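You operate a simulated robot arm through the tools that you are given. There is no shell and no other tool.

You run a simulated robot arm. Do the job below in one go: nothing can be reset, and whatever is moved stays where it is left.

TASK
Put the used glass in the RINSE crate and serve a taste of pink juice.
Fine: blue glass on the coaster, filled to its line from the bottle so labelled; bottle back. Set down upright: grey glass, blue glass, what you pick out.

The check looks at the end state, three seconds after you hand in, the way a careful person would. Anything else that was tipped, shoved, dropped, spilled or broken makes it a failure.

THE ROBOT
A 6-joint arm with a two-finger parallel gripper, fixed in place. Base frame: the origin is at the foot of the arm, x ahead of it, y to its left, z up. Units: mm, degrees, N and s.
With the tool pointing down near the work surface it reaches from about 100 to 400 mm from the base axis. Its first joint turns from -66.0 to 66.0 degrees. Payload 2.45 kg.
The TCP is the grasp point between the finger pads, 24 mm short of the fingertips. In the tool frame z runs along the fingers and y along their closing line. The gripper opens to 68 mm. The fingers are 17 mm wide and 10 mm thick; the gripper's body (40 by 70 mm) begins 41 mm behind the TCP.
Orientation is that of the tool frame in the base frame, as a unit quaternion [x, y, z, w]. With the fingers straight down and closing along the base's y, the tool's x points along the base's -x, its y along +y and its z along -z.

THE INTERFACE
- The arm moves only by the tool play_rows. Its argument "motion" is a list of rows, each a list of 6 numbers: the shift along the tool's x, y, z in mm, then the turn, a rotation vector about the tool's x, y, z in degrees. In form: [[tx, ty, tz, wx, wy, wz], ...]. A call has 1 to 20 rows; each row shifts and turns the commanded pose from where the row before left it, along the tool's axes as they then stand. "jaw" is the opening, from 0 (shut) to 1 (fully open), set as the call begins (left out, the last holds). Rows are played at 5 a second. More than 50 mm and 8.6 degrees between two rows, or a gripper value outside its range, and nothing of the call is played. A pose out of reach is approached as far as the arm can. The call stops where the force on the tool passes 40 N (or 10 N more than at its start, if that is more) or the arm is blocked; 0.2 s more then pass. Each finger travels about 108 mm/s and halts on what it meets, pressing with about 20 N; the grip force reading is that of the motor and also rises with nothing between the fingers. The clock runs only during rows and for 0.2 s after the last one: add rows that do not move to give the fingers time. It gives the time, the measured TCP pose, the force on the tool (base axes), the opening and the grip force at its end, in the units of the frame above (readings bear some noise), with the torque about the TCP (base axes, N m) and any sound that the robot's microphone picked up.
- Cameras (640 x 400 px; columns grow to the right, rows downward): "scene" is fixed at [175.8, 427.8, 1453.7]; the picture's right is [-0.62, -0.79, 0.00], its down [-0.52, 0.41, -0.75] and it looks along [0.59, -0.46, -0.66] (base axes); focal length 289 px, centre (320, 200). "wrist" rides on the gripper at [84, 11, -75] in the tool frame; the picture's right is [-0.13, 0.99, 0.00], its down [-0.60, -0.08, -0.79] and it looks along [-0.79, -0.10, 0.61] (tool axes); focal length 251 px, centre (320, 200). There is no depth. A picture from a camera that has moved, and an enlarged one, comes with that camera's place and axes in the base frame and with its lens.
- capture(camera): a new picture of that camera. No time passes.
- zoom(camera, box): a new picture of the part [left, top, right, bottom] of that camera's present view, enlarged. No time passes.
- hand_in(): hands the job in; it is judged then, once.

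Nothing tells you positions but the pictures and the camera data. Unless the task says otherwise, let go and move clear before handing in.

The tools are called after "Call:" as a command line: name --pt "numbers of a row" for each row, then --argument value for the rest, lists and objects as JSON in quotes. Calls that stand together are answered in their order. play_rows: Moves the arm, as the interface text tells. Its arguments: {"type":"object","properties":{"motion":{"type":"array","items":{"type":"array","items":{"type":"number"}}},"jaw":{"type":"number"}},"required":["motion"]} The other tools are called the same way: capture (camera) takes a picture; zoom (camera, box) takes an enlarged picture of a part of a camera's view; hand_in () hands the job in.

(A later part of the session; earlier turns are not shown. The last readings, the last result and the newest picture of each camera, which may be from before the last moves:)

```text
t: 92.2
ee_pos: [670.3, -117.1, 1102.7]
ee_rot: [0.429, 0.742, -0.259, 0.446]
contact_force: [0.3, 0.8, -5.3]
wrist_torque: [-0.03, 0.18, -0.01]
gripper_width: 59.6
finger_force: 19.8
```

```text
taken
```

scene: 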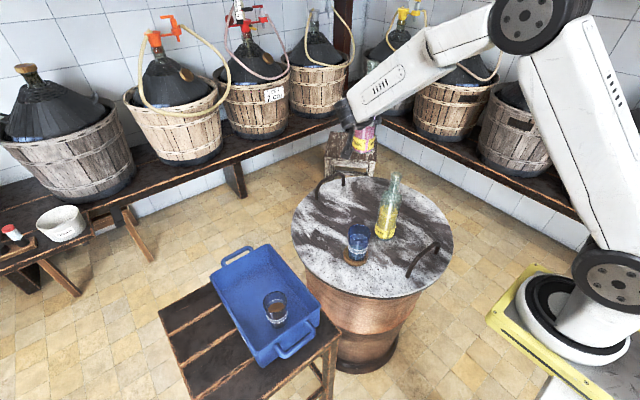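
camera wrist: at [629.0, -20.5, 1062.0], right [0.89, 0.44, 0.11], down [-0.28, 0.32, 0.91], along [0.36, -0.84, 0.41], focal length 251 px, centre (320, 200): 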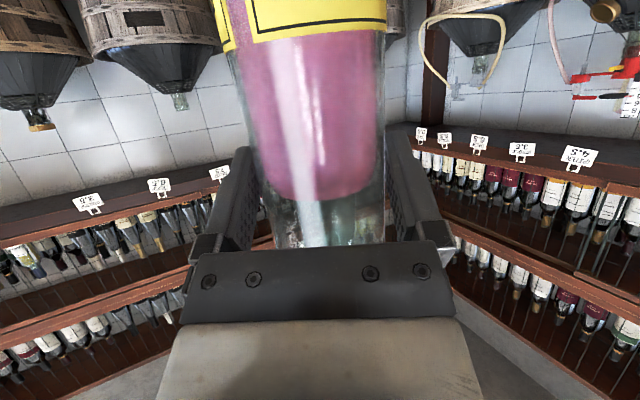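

The bottle may have shifted in the grip (label moved in the wrist view). Let me look closely before continuing.

Call:
zoom --camera "scene" --box '[330, 80, 400, 170]'

Call:
zoom --camera "wrist" --box '[180, 0, 440, 260]'

```text
4.44 times, centred on (365, 125) of scene
camera zoom: at [175.9, 427.8, 1453.7], right [-0.62, -0.79, 0.0], down [-0.52, 0.41, -0.75], along [0.59, -0.46, -0.66], focal length 1286 px, centre (120, 533)
```

zoom: 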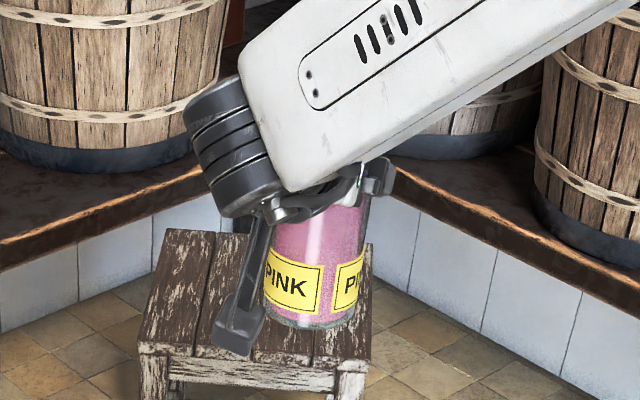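

```text
1.54 times, centred on (310, 130) of wrist
camera zoom: at [629.0, -20.5, 1062.0], right [0.89, 0.44, 0.11], down [-0.28, 0.32, 0.91], along [0.36, -0.84, 0.41], focal length 387 px, centre (335, 308)
```

zoom: 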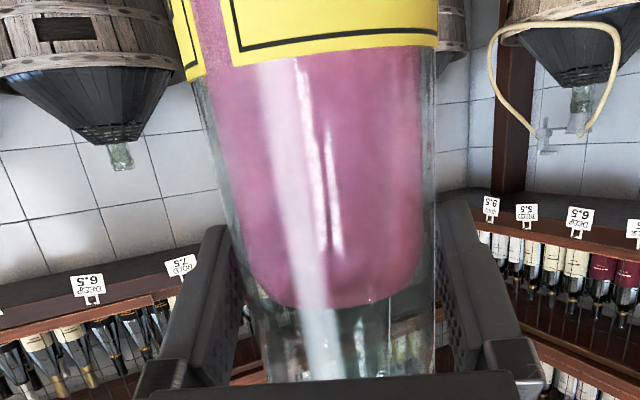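

Call:
play_rows --pt "0 0 0 0 0 0" --pt "0 0 0 0 0 0" --pt "0 0 0 0 0 0" --pt "0 0 0 0 0 0" --pt "0 0 0 0 0 0"

Call:
zoom --camera "wrist" --box '[180, 0, 440, 260]'

```text
t: 93.4
ee_pos: [671.1, -116.3, 1103.6]
ee_rot: [0.429, 0.742, -0.258, 0.446]
contact_force: [0.7, 0.7, -7.2]
wrist_torque: [0.15, -0.15, 0.02]
gripper_width: 59.4
finger_force: 20.2
```

```text
1.54 times, centred on (310, 130) of wrist
camera zoom: at [629.0, -20.6, 1061.8], right [0.89, 0.44, 0.11], down [-0.28, 0.32, 0.91], along [0.36, -0.84, 0.41], focal length 387 px, centre (335, 308)
```

zoom: 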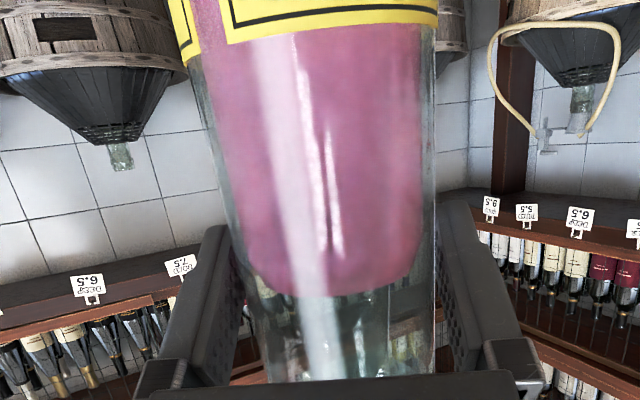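

The bottle creeps down through the grip at ~3 mm/s while upright, so I'll set it straight back down at its spot and regrasp lower, then transport faster. Descending now.

Call:
play_rows --pt "30 0 15.9 0 0 0" --pt "38.8 0 20.6 0 0 0" --pt "38.8 0 20.6 0 0 0" --pt "38.8 0 20.6 0 0 0" --pt "30 0 15.9 0 0 0" --pt "13 0 6.9 0 0 0"

Call:
zoom --camera "scene" --box '[320, 150, 410, 270]'

```text
t: 94.8
ee_pos: [670.8, -116.8, 888.3]
ee_rot: [0.429, 0.742, -0.258, 0.446]
contact_force: [-0.5, 0.3, -5.2]
wrist_torque: [0.06, 0.02, -0.01]
gripper_width: 59.3
finger_force: 19.8
```

```text
3.33 times, centred on (365, 210) of scene
camera zoom: at [176.0, 427.8, 1453.7], right [-0.62, -0.79, 0.0], down [-0.52, 0.41, -0.75], along [0.59, -0.46, -0.66], focal length 964 px, centre (170, 167)
```

zoom: 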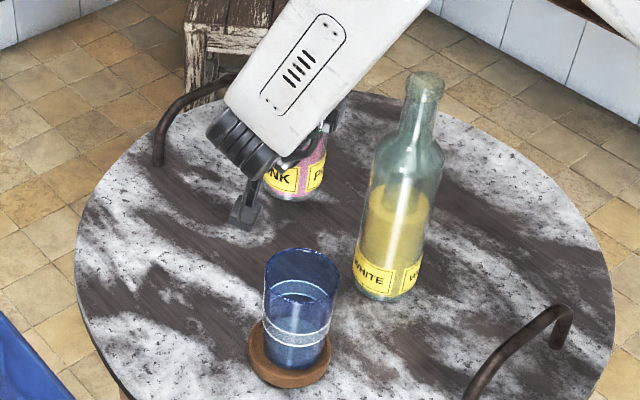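

Call:
play_rows --pt "9.7 0 5.2 0 0 0" --pt "5.3 0 2.8 0 0 0"

Call:
play_rows --pt "2.65 0 1.4 0 0 0"

Call:
play_rows --pt "2.65 0 1.4 0 0 0"

```text
t: 95.4
ee_pos: [670.6, -118.3, 872.5]
ee_rot: [0.429, 0.742, -0.258, 0.446]
contact_force: [0.2, -1.3, -5.0]
wrist_torque: [0.04, 0.03, 0.02]
gripper_width: 59.2
finger_force: 19.7
```

```text
t: 95.8
ee_pos: [672.5, -117.2, 868.6]
ee_rot: [0.429, 0.742, -0.258, 0.446]
contact_force: [0.3, -0.5, -5.6]
wrist_torque: [0.02, 0.0, -0.01]
gripper_width: 59.0
finger_force: 19.8
```

```text
t: 96.2
ee_pos: [671.8, -117.8, 865.7]
ee_rot: [0.429, 0.742, -0.258, 0.445]
contact_force: [-0.1, 0.3, -4.6]
wrist_torque: [0.06, 0.06, 0.03]
gripper_width: 59.3
finger_force: 19.2
```

Call:
play_rows --pt "2.2 0 1.17 0 0 0"

Call:
play_rows --pt "2.2 0 1.17 0 0 0"

Call:
play_rows --pt "1.8 0 0.94 0 0 0"

```text
t: 96.6
ee_pos: [672.6, -116.9, 865.3]
ee_rot: [0.429, 0.742, -0.258, 0.446]
contact_force: [-0.6, 0.0, -4.4]
wrist_torque: [0.06, 0.03, 0.02]
gripper_width: 59.3
finger_force: 19.6
```

```text
t: 97.0
ee_pos: [673.1, -116.2, 863.4]
ee_rot: [0.429, 0.741, -0.258, 0.448]
contact_force: [-4.7, 1.5, 11.6]
wrist_torque: [-0.21, 0.42, -0.13]
gripper_width: 59.3
finger_force: 19.6
```

```text
t: 97.4
ee_pos: [672.9, -117.8, 860.7]
ee_rot: [0.429, 0.741, -0.258, 0.448]
contact_force: [-1.7, 1.2, 12.6]
wrist_torque: [-0.19, -0.23, 0.08]
gripper_width: 59.6
finger_force: 19.8
```

The bottle is on the table. Relieve, open, and check it stands upright.

Call:
play_rows --pt "-1.8 0 -0.94 0 0 0" --pt "0 0 0 0 0 0"

Call:
play_rows --pt "0 0 0 0 0 0" --pt "0 0 0 0 0 0" --pt "0 0 0 0 0 0" --jaw 1

Call:
capture --camera "wrist"

Call:
zoom --camera "scene" --box '[320, 150, 410, 270]'

```text
t: 98.0
ee_pos: [671.9, -117.0, 860.5]
ee_rot: [0.428, 0.743, -0.257, 0.445]
contact_force: [2.2, -0.1, 0.7]
wrist_torque: [-0.08, -0.34, 0.03]
gripper_width: 59.5
finger_force: 20.3
```

```text
t: 98.8
ee_pos: [671.0, -116.9, 860.6]
ee_rot: [0.429, 0.742, -0.257, 0.446]
contact_force: [-0.4, -0.2, 0.2]
wrist_torque: [-0.01, -0.01, -0.01]
gripper_width: 67.9
finger_force: 0.0
```

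```text
taken
camera wrist: at [629.7, -21.0, 820.9], right [0.89, 0.44, 0.11], down [-0.28, 0.32, 0.91], along [0.36, -0.84, 0.41], focal length 251 px, centre (320, 200)
```

wrist: 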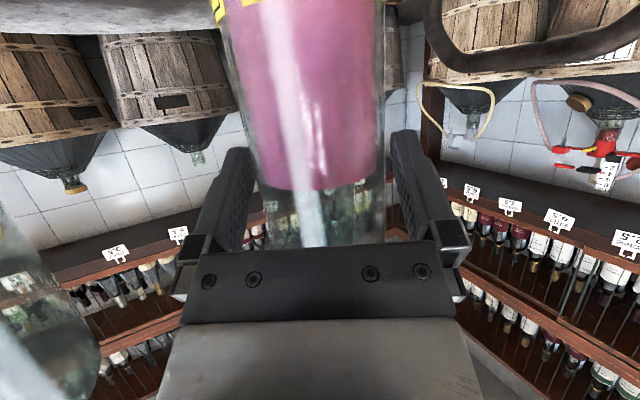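

```text
3.33 times, centred on (365, 210) of scene
camera zoom: at [175.8, 427.8, 1453.7], right [-0.62, -0.79, 0.0], down [-0.52, 0.41, -0.75], along [0.59, -0.46, -0.66], focal length 964 px, centre (170, 167)
```

zoom: 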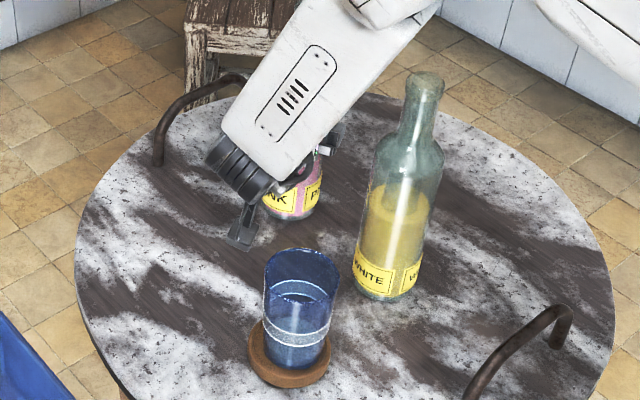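

The bottle is back on its spot and upright. I've found a shorter pour path: keep heading −60°, pitch to level, move to the −y side of the glass and roll the other way (mouth toward +x/+y). I'll retract and dry-run that without the bottle first.

Call:
play_rows --pt "0 0 -15 0 0 0" --pt "0 0 -25 0 0 0" --pt "0 0 -25 0 0 0" --pt "-26.5 0 -14.1 0 0 0" --pt "-35.3 0 -18.8 0 0 0" --pt "-35.3 0 -18.8 0 0 0" --pt "0 0 0 0 0 0"

Call:
capture --camera "scene"

```text
t: 100.4
ee_pos: [643.7, -65.7, 1002.3]
ee_rot: [0.429, 0.742, -0.258, 0.446]
contact_force: [0.0, 0.5, 0.0]
wrist_torque: [-0.04, 0.03, -0.01]
gripper_width: 68.0
finger_force: 0.1
```

```text
taken
```

scene: 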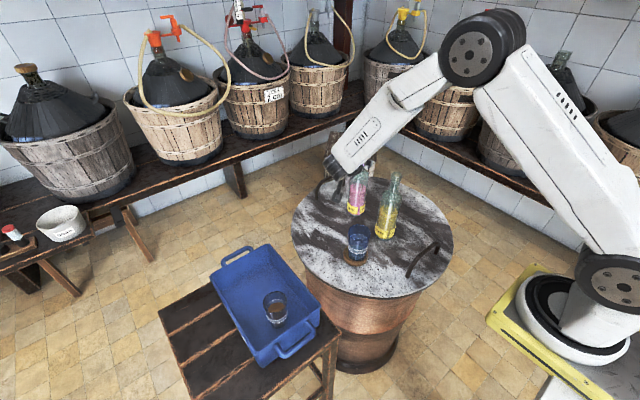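

Call:
play_rows --pt "11.4 -10.2 -21.5 0 -7 0" --pt "8.7 -10.2 -22.8 0 -7 0" --pt "5.9 -10.2 -23.7 0 -7 0" --pt "3.0 -10.2 -24.2 0 -7 0" --pt "0 -41 9.3 0 0 0" --pt "0 -41 9.3 0 0 0" --pt "0 -41 9.3 0 0 0" --pt "0 -41 9.3 0 0 0" --pt "0 0 0 0 0 0"

Call:
capture --camera "scene"

```text
t: 102.4
ee_pos: [434.5, -116.5, 1004.5]
ee_rot: [0.353, 0.612, -0.353, 0.613]
contact_force: [0.3, 0.1, -0.6]
wrist_torque: [-0.02, -0.01, -0.01]
gripper_width: 67.9
finger_force: 0.1
```

```text
taken
```

scene: 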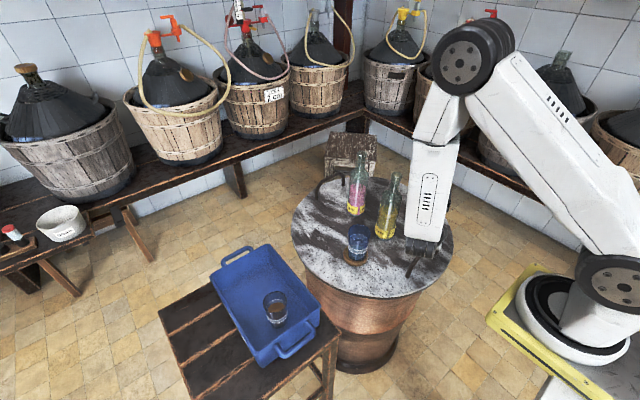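

Reachable and the view of the glass is clear. Now test the negative roll here.

Call:
play_rows --pt "0 0 0 0 0 -8" --pt "0 0 0 0 0 -8" --pt "0 0 0 0 0 -8" --pt "0 0 0 0 0 0"

Call:
play_rows --pt "0 0 0 0 0 -8" --pt "0 0 0 0 0 -8" --pt "0 0 0 0 0 -8" --pt "0 0 0 0 0 -8" --pt "0 0 0 0 0 0"

Call:
play_rows --pt "0 0 0 0 0 -8" --pt "0 0 0 0 0 -8" --pt "0 0 0 0 0 -8" --pt "0 0 0 0 0 0"

Call:
capture --camera "scene"

```text
t: 103.4
ee_pos: [435.2, -116.1, 1002.8]
ee_rot: [0.217, 0.673, -0.473, 0.525]
contact_force: [-0.1, 0.5, -0.4]
wrist_torque: [-0.03, 0.0, -0.03]
gripper_width: 68.1
finger_force: 0.1
```

```text
t: 104.6
ee_pos: [435.1, -116.3, 1002.1]
ee_rot: [0.025, 0.706, -0.601, 0.374]
contact_force: [-0.3, 0.1, -0.2]
wrist_torque: [-0.01, -0.01, 0.04]
gripper_width: 68.1
finger_force: 0.1
```

```text
t: 105.6
ee_pos: [435.4, -117.6, 1003.0]
ee_rot: [-0.123, 0.696, -0.665, 0.241]
contact_force: [-0.5, 0.7, 0.3]
wrist_torque: [0.0, 0.0, -0.01]
gripper_width: 67.9
finger_force: 0.0
```

```text
taken
```

scene: 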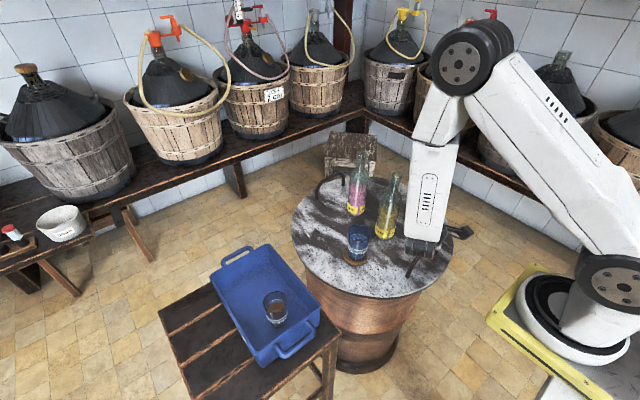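

Call:
play_rows --pt "7.8 44.3 0 0 0 0" --pt "7.8 44.3 0 0 0 0" --pt "7.8 44.3 0 0 0 0" --pt "0 0 0 0 0 0"

Call:
play_rows --pt "0 0 0 0 0 -7" --pt "0 0 0 0 0 -7" --pt "0 0 0 0 0 0"

Call:
capture --camera "scene"

Call:
capture --camera "wrist"

```text
t: 106.6
ee_pos: [433.3, -116.4, 867.8]
ee_rot: [-0.123, 0.696, -0.664, 0.242]
contact_force: [-0.5, -0.9, -0.7]
wrist_torque: [0.0, 0.03, 0.03]
gripper_width: 67.9
finger_force: 0.0
```

```text
t: 107.4
ee_pos: [434.9, -117.6, 867.0]
ee_rot: [0.206, -0.676, 0.69, -0.157]
contact_force: [0.1, -1.3, 0.0]
wrist_torque: [0.0, 0.01, 0.01]
gripper_width: 68.0
finger_force: 0.1
```

```text
taken
```

scene: 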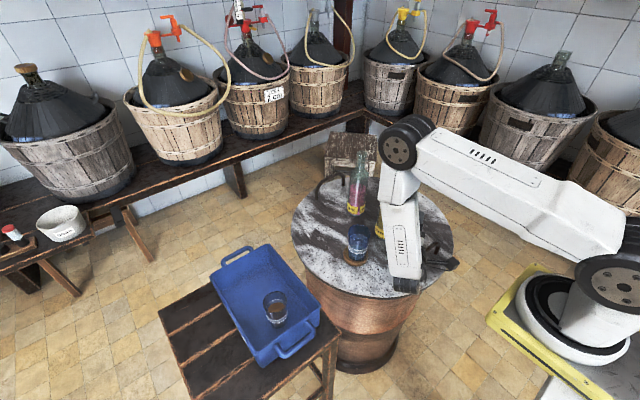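

```text
taken
camera wrist: at [325.5, -95.2, 860.6], right [0.05, 0.03, -1.0], down [0.13, 0.99, 0.04], along [0.99, -0.13, 0.05], focal length 251 px, centre (320, 200)
```

wrist: 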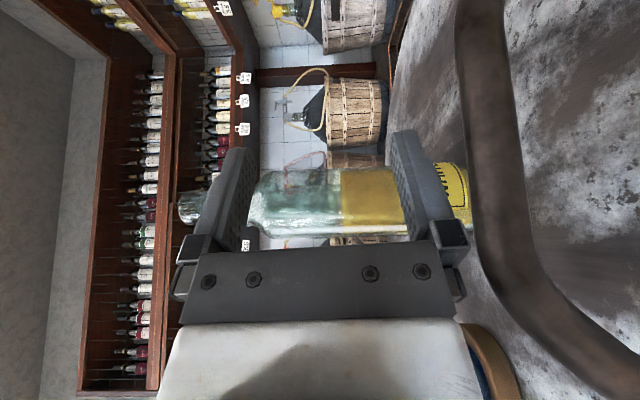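

Everything about this pour pose works: reachable, rolls freely, and the glass is fully visible. I noticed the table's iron handle is tall (~826), so I'll pour from slightly higher. Now retracing exactly back to the bottle for a lower grasp.

Call:
play_rows --pt "0 0 0 0 0 7" --pt "0 0 0 0 0 7" --pt "-7.8 -44.3 0 0 0 0" --pt "-7.8 -44.3 0 0 0 0" --pt "-7.8 -44.3 0 0 0 0" --pt "0 0 0 0 0 8" --pt "0 0 0 0 0 8" --pt "0 0 0 0 0 8" --pt "0 0 0 0 0 8" --pt "0 0 0 0 0 8" --pt "0 0 0 0 0 8" --pt "0 0 0 0 0 8" --pt "0 0 0 0 0 8" --pt "0 0 0 0 0 8" --pt "0 0 0 0 0 8" --pt "0 0 0 0 0 0"

Call:
play_rows --pt "0 41 -9.3 0 0 0" --pt "0 41 -9.3 0 0 0" --pt "0 41 -9.3 0 0 0" --pt "0 41 -9.3 0 0 0" --pt "0 10.2 24.4 0 7 0" --pt "-3.0 10.2 24.2 0 7 0" --pt "-5.9 10.2 23.7 0 7 0" --pt "-8.7 10.2 22.8 0 7 0" --pt "0 0 0 0 0 0" --pt "0 0 0 0 0 0"

Call:
capture --camera "wrist"

```text
t: 110.8
ee_pos: [436.0, -116.4, 1001.4]
ee_rot: [0.354, 0.612, -0.353, 0.613]
contact_force: [-0.3, -0.4, -0.5]
wrist_torque: [-0.02, -0.02, 0.03]
gripper_width: 67.8
finger_force: 0.0
```

```text
t: 113.0
ee_pos: [643.4, -65.7, 1001.5]
ee_rot: [0.428, 0.743, -0.257, 0.446]
contact_force: [-0.1, 0.0, 0.7]
wrist_torque: [0.02, -0.03, -0.04]
gripper_width: 68.1
finger_force: 0.1
```

```text
taken
camera wrist: at [600.9, 29.6, 961.6], right [0.89, 0.44, 0.11], down [-0.28, 0.32, 0.91], along [0.36, -0.84, 0.41], focal length 251 px, centre (320, 200)
```

wrist: 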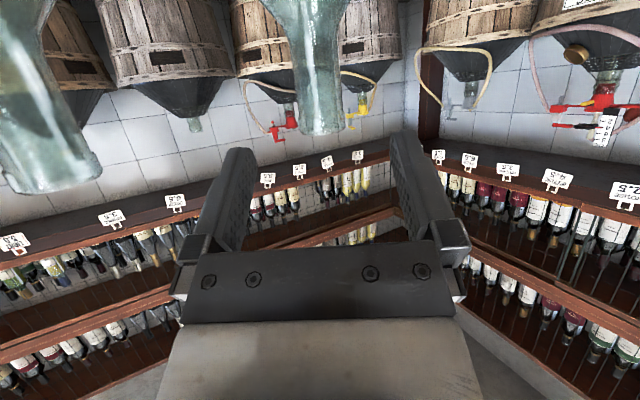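

Call:
play_rows --pt "39.7 0 21.1 0 0 0" --pt "39.7 0 21.1 0 0 0" --pt "35.3 0 18.8 0 0 0" --pt "16.4 0 8.7 0 0 0" --pt "0 0 0 0 0 0" --pt "0 0 0 0 0 0"

Call:
zoom --camera "wrist" --box '[210, 0, 430, 200]'

Call:
zoom --camera "scene" --box '[320, 150, 410, 270]'

```text
t: 114.4
ee_pos: [642.2, -66.7, 852.9]
ee_rot: [0.429, 0.742, -0.258, 0.446]
contact_force: [0.9, 0.1, -0.2]
wrist_torque: [0.01, 0.0, -0.02]
gripper_width: 67.7
finger_force: 0.0
```

```text
2.00 times, centred on (320, 100) of wrist
camera zoom: at [600.0, 29.6, 812.3], right [0.89, 0.44, 0.11], down [-0.28, 0.32, 0.91], along [0.36, -0.84, 0.41], focal length 503 px, centre (320, 400)
```

zoom: 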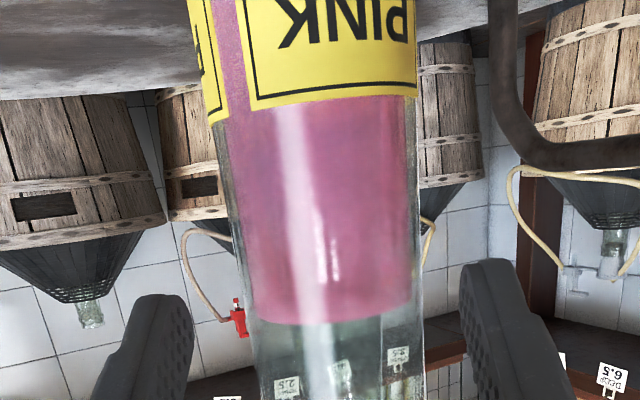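

```text
3.33 times, centred on (365, 210) of scene
camera zoom: at [175.8, 427.8, 1453.7], right [-0.62, -0.79, 0.0], down [-0.52, 0.41, -0.75], along [0.59, -0.46, -0.66], focal length 964 px, centre (170, 167)
```

zoom: 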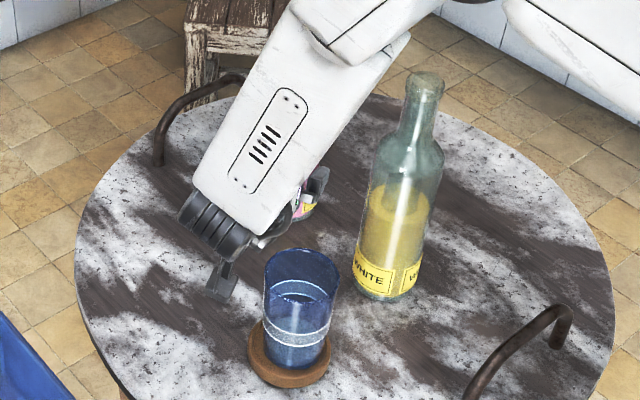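

Call:
play_rows --pt "0 0.5 20 0 0 0" --pt "0 0 20 0 0 0" --pt "0 0 0 0 0 0" --pt "0 0 0 0 0 0"

Call:
zoom --camera "wrist" --box '[220, 60, 420, 220]'

```text
t: 115.4
ee_pos: [661.0, -97.3, 834.2]
ee_rot: [0.429, 0.742, -0.258, 0.446]
contact_force: [-0.5, -0.4, -0.1]
wrist_torque: [0.02, -0.01, -0.04]
gripper_width: 67.9
finger_force: 0.1
```

```text
2.50 times, centred on (320, 140) of wrist
camera zoom: at [618.9, -0.7, 793.6], right [0.89, 0.44, 0.11], down [-0.28, 0.32, 0.91], along [0.36, -0.84, 0.41], focal length 629 px, centre (320, 350)
```

zoom: 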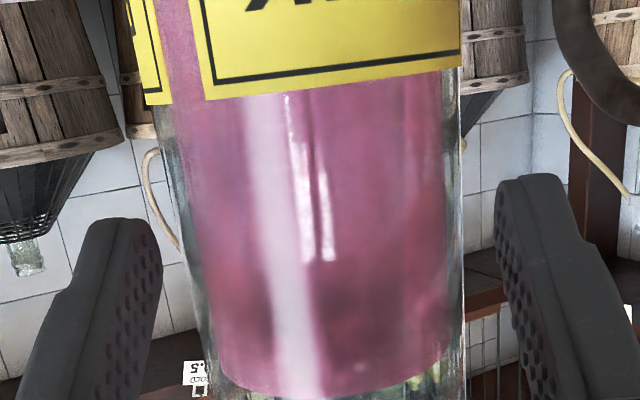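

Call:
play_rows --pt "0 -0.4 12 0 0 0" --pt "0 0 12 0 0 0" --pt "0 0 0 0 0 0" --pt "0 0 0 0 0 0"

Call:
capture --camera "wrist"

Call:
zoom --camera "scene" --box '[320, 150, 410, 270]'

```text
t: 116.4
ee_pos: [671.3, -115.9, 823.2]
ee_rot: [0.428, 0.742, -0.257, 0.446]
contact_force: [-0.7, 0.3, -0.1]
wrist_torque: [-0.05, -0.01, 0.01]
gripper_width: 68.1
finger_force: 0.1
```

```text
taken
camera wrist: at [629.7, -19.7, 782.3], right [0.89, 0.44, 0.11], down [-0.28, 0.32, 0.91], along [0.36, -0.84, 0.41], focal length 251 px, centre (320, 200)
```

wrist: 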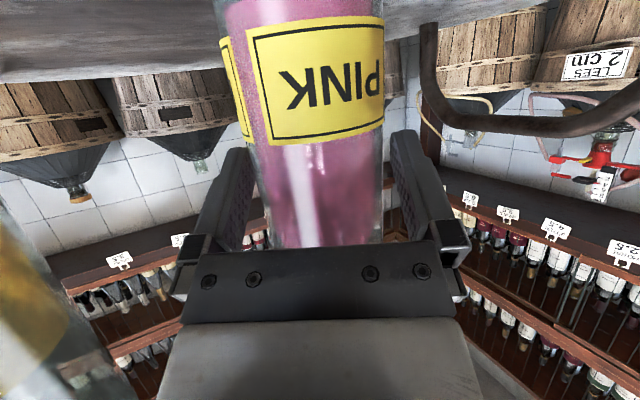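

```text
3.33 times, centred on (365, 210) of scene
camera zoom: at [175.8, 427.8, 1453.7], right [-0.62, -0.79, 0.0], down [-0.52, 0.41, -0.75], along [0.59, -0.46, -0.66], focal length 964 px, centre (170, 167)
```

zoom: 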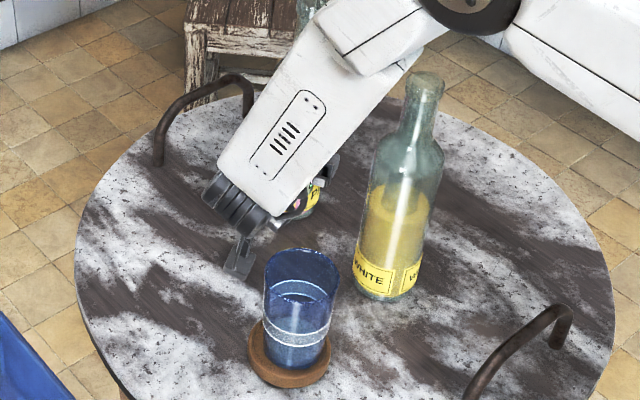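

Lower grasp position set (≈76 mm above the bottle base). Closing, then a single fast sequence: lift while levelling the tool, swing past the glass, and pre-tilt the bottle to ~67°, well short of pouring.

Call:
play_rows --pt "0 0 0 0 0 0" --pt "0 0 0 0 0 0" --pt "0 0 0 0 0 0" --jaw 0

Call:
play_rows --pt "-10.6 0 -5.6 0 0 0" --pt "-28.3 0 -15.0 0 0 0" --pt "-17.3 -5.3 -44.1 0 -7 0" --pt "-22.6 -5.3 -41.7 0 -7 0" --pt "-27.5 -5.3 -38.6 0 -7 0" --pt "-6.7 -19.4 -43.6 0 -7 0" --pt "0 -32.8 -35.1 0 0 0" --pt "0 -43.8 -16.1 0 0 -8" --pt "5.8 -41 3.8 0 0 -8" --pt "7.0 -24.2 31.6 0 0 -8" --pt "9.7 -21.8 32.4 0 0 -8" --pt "0 0 0 0 0 -8" --pt "0 0 0 0 0 -8" --pt "0 0 0 0 0 -8" --pt "0 0 0 0 0 -8"

Call:
capture --camera "scene"

Call:
capture --camera "wrist"

```text
t: 117.2
ee_pos: [671.8, -115.3, 821.9]
ee_rot: [0.429, 0.742, -0.258, 0.446]
contact_force: [0.6, -1.4, 0.1]
wrist_torque: [-0.07, -0.06, -0.03]
gripper_width: 59.3
finger_force: 20.5
```

```text
t: 120.4
ee_pos: [438.1, -113.8, 987.1]
ee_rot: [-0.025, 0.707, -0.624, 0.331]
contact_force: [0.3, 0.4, -5.5]
wrist_torque: [-0.06, 0.12, 0.01]
gripper_width: 59.4
finger_force: 20.2
```

```text
taken
```

scene: 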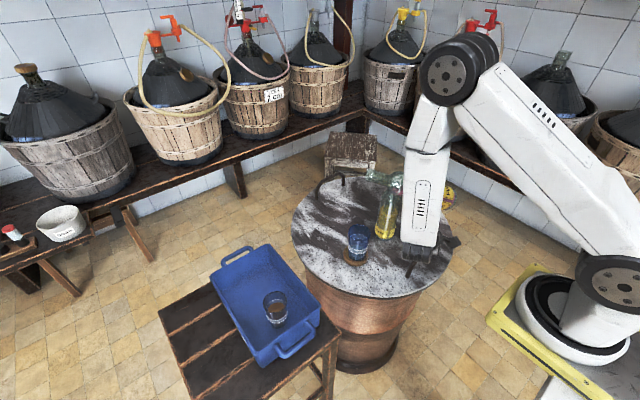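

```text
taken
camera wrist: at [339.4, -85.4, 939.5], right [0.48, 0.27, -0.84], down [0.05, 0.94, 0.33], along [0.88, -0.2, 0.43], focal length 251 px, centre (320, 200)
```

wrist: 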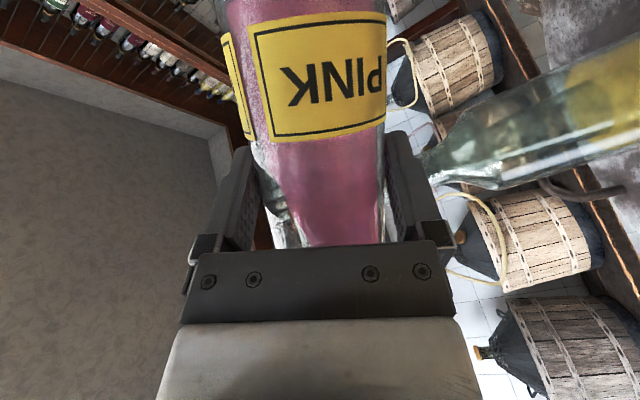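

The transfer went well with almost no slip. Now zoom to see where the mouth is relative to the glass.

Call:
zoom --camera "scene" --box '[320, 140, 460, 270]'

```text
3.08 times, centred on (390, 205) of scene
camera zoom: at [175.9, 427.8, 1453.7], right [-0.62, -0.79, 0.0], down [-0.52, 0.41, -0.75], along [0.59, -0.46, -0.66], focal length 890 px, centre (105, 185)
```

zoom: 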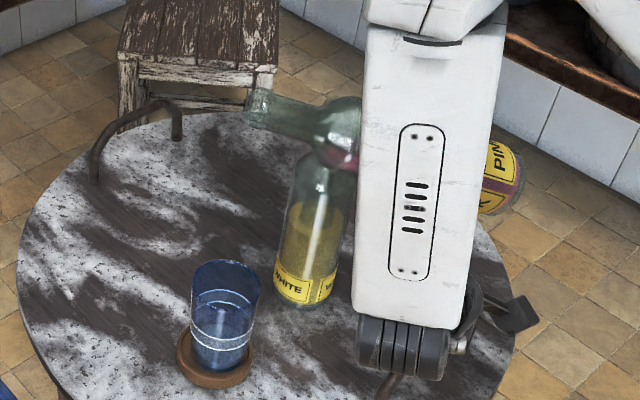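

Mouth position matches my model (≈170 mm from the grip). I'll lower to put the lip ~15 mm short of the glass centre and ~40 mm above the rim, then tilt gradually.

Call:
play_rows --pt "20.2 26.9 3.7 0 0 0" --pt "20.2 26.9 3.7 0 0 0" --pt "20.1 26.9 3.6 0 0 0" --pt "0 0 0 0 0 -5"

Call:
zoom --camera "scene" --box '[320, 170, 440, 280]'

Call:
capture --camera "wrist"

```text
t: 121.4
ee_pos: [426.4, -133.8, 886.7]
ee_rot: [-0.055, 0.705, -0.639, 0.304]
contact_force: [0.2, 0.1, -5.5]
wrist_torque: [-0.09, 0.13, -0.01]
gripper_width: 59.4
finger_force: 20.0
```

```text
3.64 times, centred on (380, 225) of scene
camera zoom: at [175.9, 427.8, 1453.7], right [-0.62, -0.79, 0.0], down [-0.52, 0.41, -0.75], along [0.59, -0.46, -0.66], focal length 1052 px, centre (102, 109)
```

zoom: 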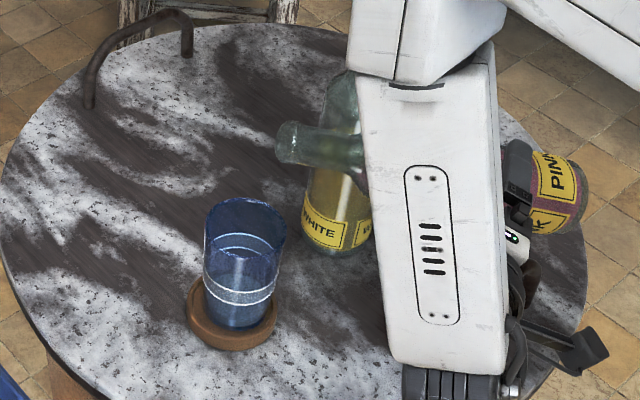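

```text
taken
camera wrist: at [324.8, -106.8, 844.8], right [0.41, 0.24, -0.88], down [0.07, 0.95, 0.29], along [0.91, -0.18, 0.38], focal length 251 px, centre (320, 200)
```

wrist: 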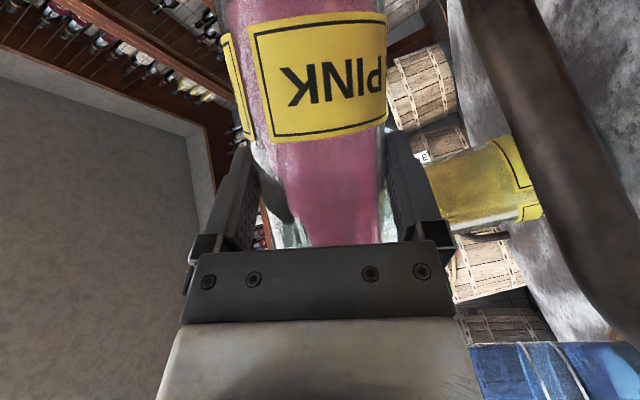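

Mouth position matches prediction and both the glass and the lip are visible. Tilting further in small steps.

Call:
play_rows --pt "0 0 0 0 0 -4" --pt "0 0 0 0 0 -3"

Call:
zoom --camera "scene" --box '[330, 170, 410, 270]'

```text
t: 122.0
ee_pos: [427.0, -133.5, 888.1]
ee_rot: [-0.098, 0.7, -0.656, 0.263]
contact_force: [-0.6, 0.5, -6.0]
wrist_torque: [-0.09, 0.16, 0.0]
gripper_width: 59.3
finger_force: 19.9
```

```text
4.00 times, centred on (370, 220) of scene
camera zoom: at [175.9, 427.8, 1453.7], right [-0.62, -0.79, 0.0], down [-0.52, 0.41, -0.75], along [0.59, -0.46, -0.66], focal length 1157 px, centre (120, 120)
```

zoom: 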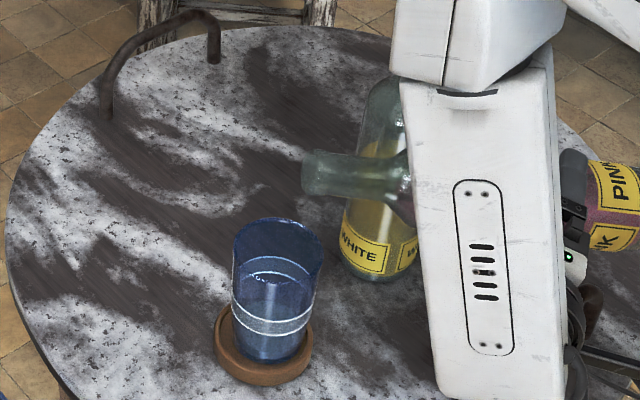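

Call:
play_rows --pt "0 0 0 0 0 -2"

Call:
zoom --camera "scene" --box '[340, 195, 400, 265]'

```text
t: 122.4
ee_pos: [427.3, -134.7, 887.9]
ee_rot: [-0.11, 0.699, -0.66, 0.253]
contact_force: [0.1, -0.3, -5.6]
wrist_torque: [-0.09, 0.14, 0.03]
gripper_width: 59.5
finger_force: 19.7
```

```text
5.71 times, centred on (370, 230) of scene
camera zoom: at [175.9, 427.8, 1453.7], right [-0.62, -0.79, 0.0], down [-0.52, 0.41, -0.75], along [0.59, -0.46, -0.66], focal length 1653 px, centre (34, 29)
```

zoom: 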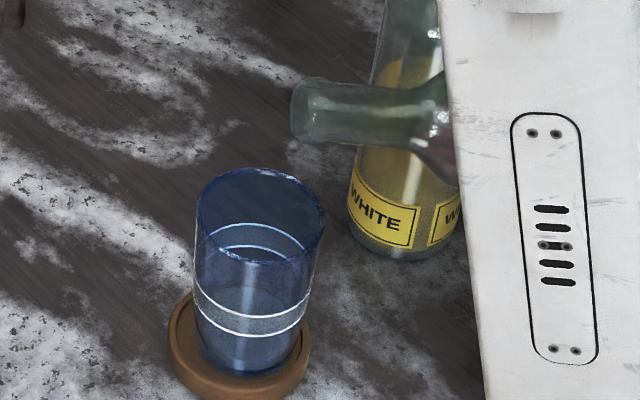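

Call:
play_rows --pt "0 0 0 0 0 -2"

Call:
zoom --camera "scene" --box '[340, 195, 400, 265]'

```text
t: 122.8
ee_pos: [425.7, -133.5, 887.4]
ee_rot: [-0.123, 0.696, -0.664, 0.242]
contact_force: [0.0, -0.8, -4.7]
wrist_torque: [-0.07, 0.12, 0.02]
gripper_width: 59.3
finger_force: 20.1
```

```text
5.71 times, centred on (370, 230) of scene
camera zoom: at [175.9, 427.8, 1453.7], right [-0.62, -0.79, 0.0], down [-0.52, 0.41, -0.75], along [0.59, -0.46, -0.66], focal length 1653 px, centre (34, 29)
```

zoom: 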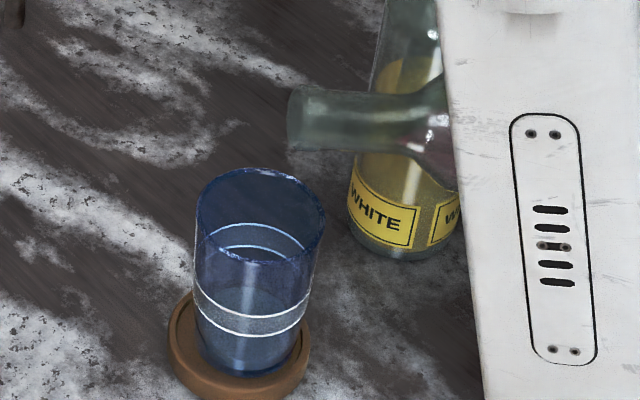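

Call:
play_rows --pt "0 0 0 0 0 -2"

Call:
zoom --camera "scene" --box '[340, 195, 400, 265]'

```text
t: 123.2
ee_pos: [426.3, -132.1, 887.2]
ee_rot: [-0.135, 0.694, -0.668, 0.231]
contact_force: [-0.3, 0.3, -5.1]
wrist_torque: [-0.06, 0.15, -0.04]
gripper_width: 59.6
finger_force: 20.5
```

```text
5.71 times, centred on (370, 230) of scene
camera zoom: at [175.9, 427.8, 1453.7], right [-0.62, -0.79, 0.0], down [-0.52, 0.41, -0.75], along [0.59, -0.46, -0.66], focal length 1653 px, centre (34, 29)
```

zoom: 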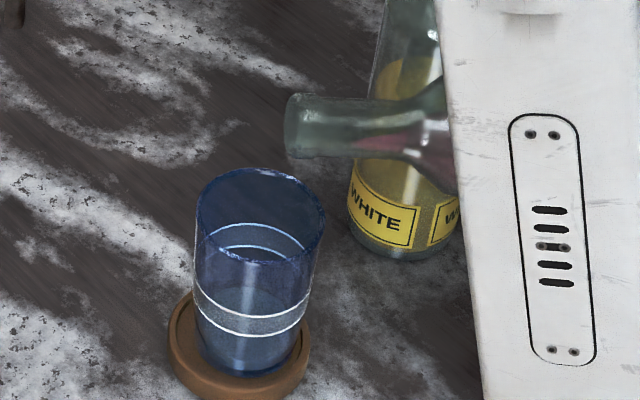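

Liquid is entering the neck. Going on with 1° steps.

Call:
play_rows --pt "0 0 0 0 0 -1"

Call:
zoom --camera "scene" --box '[340, 195, 400, 265]'

Call:
play_rows --pt "0 0 0 0 0 -1"

Call:
zoom --camera "scene" --box '[340, 195, 400, 265]'

```text
t: 123.6
ee_pos: [427.2, -132.1, 888.3]
ee_rot: [-0.141, 0.693, -0.671, 0.225]
contact_force: [0.8, 0.4, -4.7]
wrist_torque: [-0.12, 0.18, 0.0]
gripper_width: 59.3
finger_force: 20.0
```

```text
5.71 times, centred on (370, 230) of scene
camera zoom: at [175.9, 427.8, 1453.7], right [-0.62, -0.79, 0.0], down [-0.52, 0.41, -0.75], along [0.59, -0.46, -0.66], focal length 1653 px, centre (34, 29)
```

zoom: 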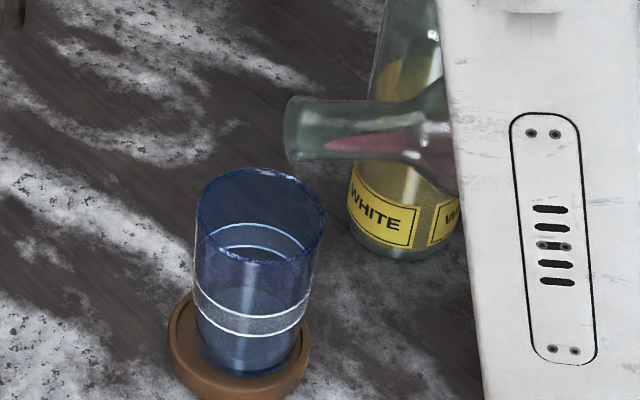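

```text
t: 124.0
ee_pos: [427.8, -133.1, 887.6]
ee_rot: [-0.148, 0.692, -0.672, 0.218]
contact_force: [0.0, -0.4, -4.9]
wrist_torque: [-0.06, 0.12, 0.0]
gripper_width: 59.5
finger_force: 19.6
```

```text
5.71 times, centred on (370, 230) of scene
camera zoom: at [175.9, 427.8, 1453.7], right [-0.62, -0.79, 0.0], down [-0.52, 0.41, -0.75], along [0.59, -0.46, -0.66], focal length 1653 px, centre (34, 29)
```

zoom: 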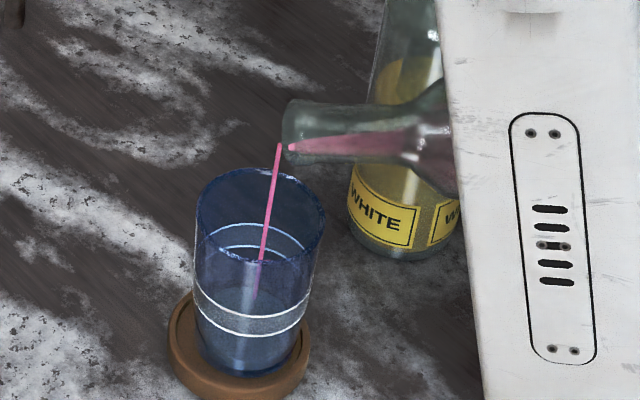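

A thin stream has started and is landing inside the glass. Holding the tilt briefly and watching.

Call:
play_rows --pt "0 0 0 0 0 0"

Call:
zoom --camera "scene" --box '[340, 195, 400, 265]'

Call:
zoom --camera "scene" --box '[340, 225, 380, 265]'

```text
t: 124.4
ee_pos: [425.4, -133.9, 889.1]
ee_rot: [-0.147, 0.692, -0.672, 0.218]
contact_force: [0.3, -0.6, -6.8]
wrist_torque: [-0.08, 0.09, 0.01]
gripper_width: 59.6
finger_force: 20.1
```

```text
5.71 times, centred on (370, 230) of scene
camera zoom: at [175.9, 427.8, 1453.7], right [-0.62, -0.79, 0.0], down [-0.52, 0.41, -0.75], along [0.59, -0.46, -0.66], focal length 1653 px, centre (34, 29)
```

zoom: 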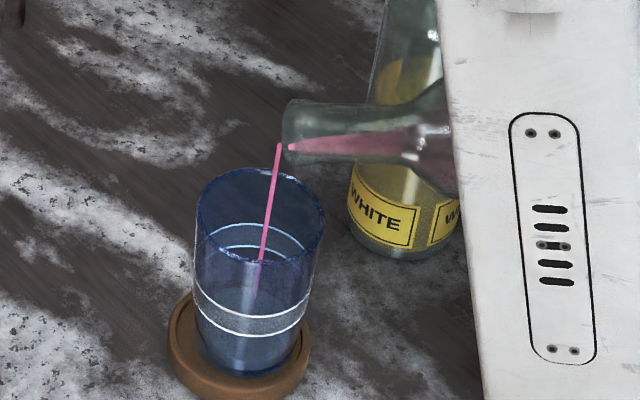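

```text
10.00 times, centred on (360, 245) of scene
camera zoom: at [175.9, 427.8, 1453.7], right [-0.62, -0.79, 0.0], down [-0.52, 0.41, -0.75], along [0.59, -0.46, -0.66], focal length 2892 px, centre (-80, -250)
```

zoom: 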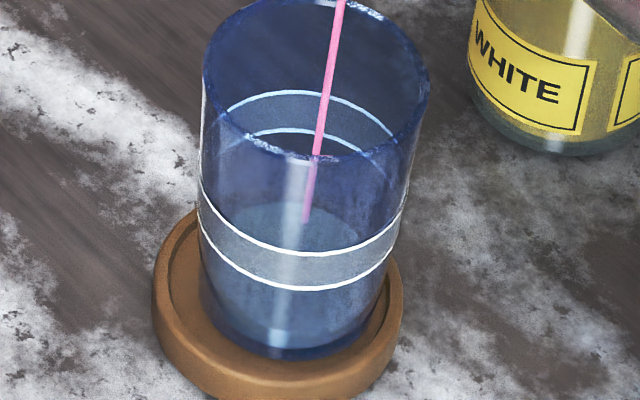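

Call:
play_rows --pt "0 0 0 0 0 -1" --pt "0 0 0 0 0 0" --pt "0 0 0 0 0 0"

Call:
zoom --camera "scene" --box '[340, 195, 400, 265]'

Call:
zoom --camera "scene" --box '[340, 225, 380, 265]'

```text
t: 125.2
ee_pos: [426.2, -132.9, 889.0]
ee_rot: [-0.152, 0.69, -0.675, 0.212]
contact_force: [0.8, -0.1, -4.9]
wrist_torque: [-0.08, 0.13, -0.02]
gripper_width: 59.4
finger_force: 20.1
```

```text
5.71 times, centred on (370, 230) of scene
camera zoom: at [175.9, 427.8, 1453.7], right [-0.62, -0.79, 0.0], down [-0.52, 0.41, -0.75], along [0.59, -0.46, -0.66], focal length 1653 px, centre (34, 29)
```

zoom: 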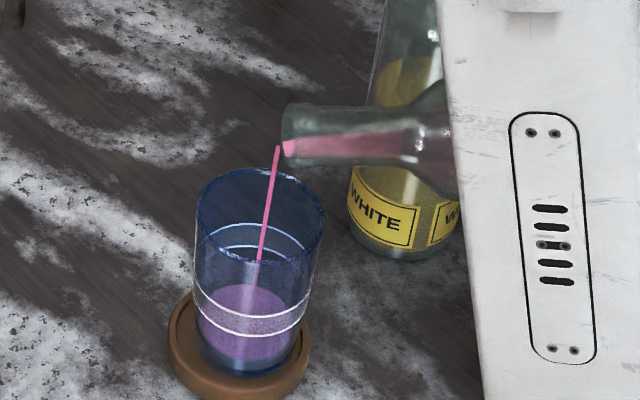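

```text
10.00 times, centred on (360, 245) of scene
camera zoom: at [175.9, 427.8, 1453.7], right [-0.62, -0.79, 0.0], down [-0.52, 0.41, -0.75], along [0.59, -0.46, -0.66], focal length 2892 px, centre (-80, -250)
```

zoom: 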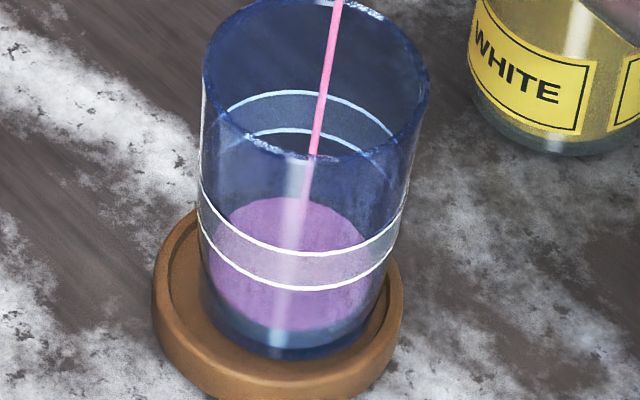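

Level is just covering the bottom. Slightly more tilt and holding about 1 s at a time.

Call:
play_rows --pt "0 0 0 0 0 -0.7" --pt "0 0 0 0 0 0" --pt "0 0 0 0 0 0" --pt "0 0 0 0 0 0"

Call:
zoom --camera "scene" --box '[340, 195, 400, 265]'

Call:
zoom --camera "scene" --box '[340, 225, 380, 265]'

```text
t: 126.2
ee_pos: [426.1, -132.8, 889.1]
ee_rot: [-0.158, 0.689, -0.676, 0.208]
contact_force: [1.1, 0.6, -4.8]
wrist_torque: [-0.08, 0.16, 0.0]
gripper_width: 59.5
finger_force: 20.0
```

```text
5.71 times, centred on (370, 230) of scene
camera zoom: at [175.9, 427.8, 1453.7], right [-0.62, -0.79, 0.0], down [-0.52, 0.41, -0.75], along [0.59, -0.46, -0.66], focal length 1653 px, centre (34, 29)
```

zoom: 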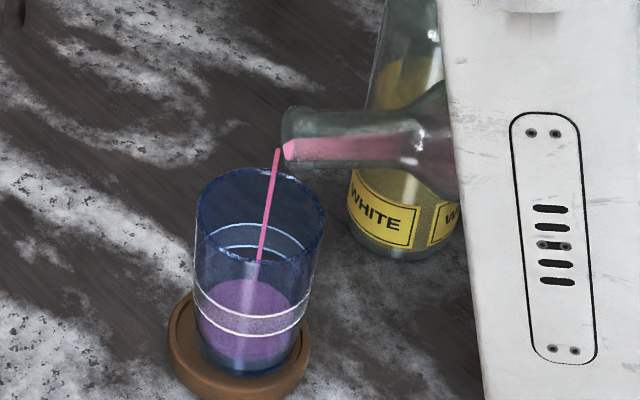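

```text
10.00 times, centred on (360, 245) of scene
camera zoom: at [175.9, 427.8, 1453.7], right [-0.62, -0.79, 0.0], down [-0.52, 0.41, -0.75], along [0.59, -0.46, -0.66], focal length 2892 px, centre (-80, -250)
```

zoom: 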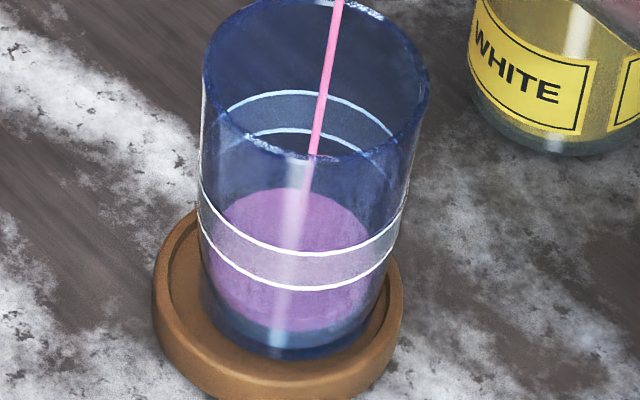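

Call:
play_rows --pt "0 0 0 0 0 -0.7" --pt "0 0 0 0 0 0" --pt "0 0 0 0 0 0" --pt "0 0 0 0 0 0" --pt "0 0 0 0 0 0" --pt "0 0 0 0 0 0"

Call:
zoom --camera "scene" --box '[340, 195, 400, 265]'

Call:
zoom --camera "scene" --box '[340, 225, 380, 265]'

```text
t: 127.6
ee_pos: [426.2, -133.6, 887.7]
ee_rot: [-0.161, 0.689, -0.677, 0.204]
contact_force: [0.5, -0.2, -5.1]
wrist_torque: [-0.05, 0.09, 0.01]
gripper_width: 59.3
finger_force: 20.2
```

```text
5.71 times, centred on (370, 230) of scene
camera zoom: at [175.9, 427.8, 1453.7], right [-0.62, -0.79, 0.0], down [-0.52, 0.41, -0.75], along [0.59, -0.46, -0.66], focal length 1653 px, centre (34, 29)
```

zoom: 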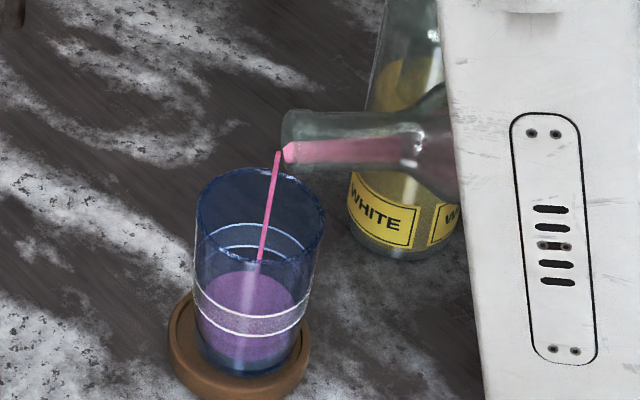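

```text
10.00 times, centred on (360, 245) of scene
camera zoom: at [175.9, 427.8, 1453.7], right [-0.62, -0.79, 0.0], down [-0.52, 0.41, -0.75], along [0.59, -0.46, -0.66], focal length 2892 px, centre (-80, -250)
```

zoom: 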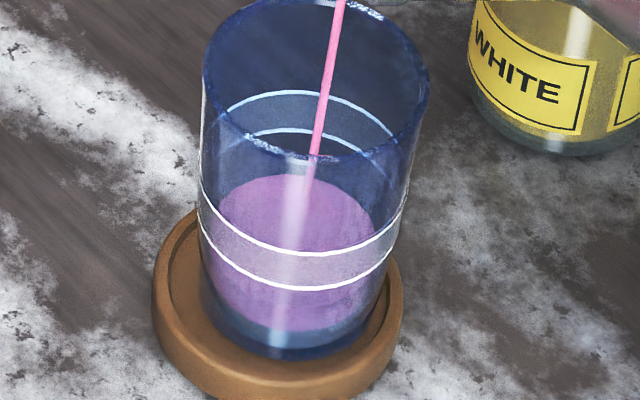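

Call:
play_rows --pt "0 0 0 0 0 -0.5" --pt "0 0 0 0 0 0" --pt "0 0 0 0 0 0" --pt "0 0 0 0 0 -0.5" --pt "0 0 0 0 0 0" --pt "0 0 0 0 0 0" --pt "0 0 0 0 0 0" --pt "0 0 0 0 0 0"

Call:
zoom --camera "scene" --box '[340, 195, 400, 265]'

Call:
zoom --camera "scene" --box '[340, 225, 380, 265]'

```text
t: 129.4
ee_pos: [425.9, -133.3, 888.9]
ee_rot: [-0.167, 0.687, -0.679, 0.198]
contact_force: [-0.2, 0.3, -5.5]
wrist_torque: [-0.07, 0.14, 0.02]
gripper_width: 59.6
finger_force: 20.2
```

```text
5.71 times, centred on (370, 230) of scene
camera zoom: at [175.9, 427.8, 1453.7], right [-0.62, -0.79, 0.0], down [-0.52, 0.41, -0.75], along [0.59, -0.46, -0.66], focal length 1653 px, centre (34, 29)
```

zoom: 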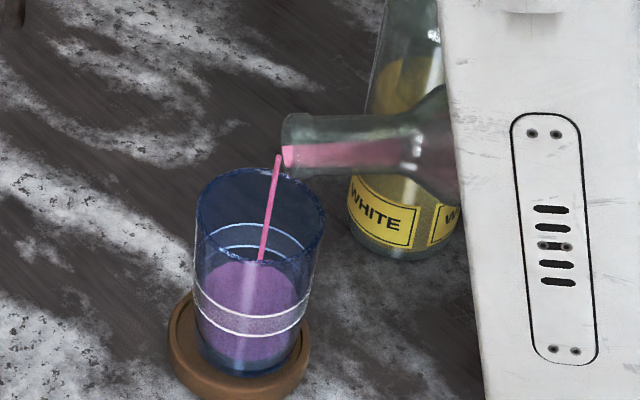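

```text
10.00 times, centred on (360, 245) of scene
camera zoom: at [175.9, 427.8, 1453.7], right [-0.62, -0.79, 0.0], down [-0.52, 0.41, -0.75], along [0.59, -0.46, -0.66], focal length 2892 px, centre (-80, -250)
```

zoom: 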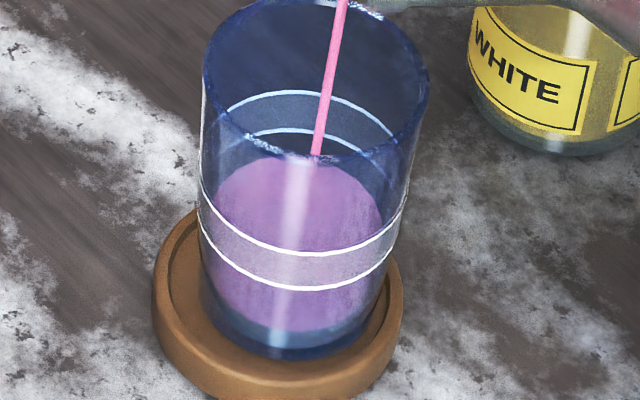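

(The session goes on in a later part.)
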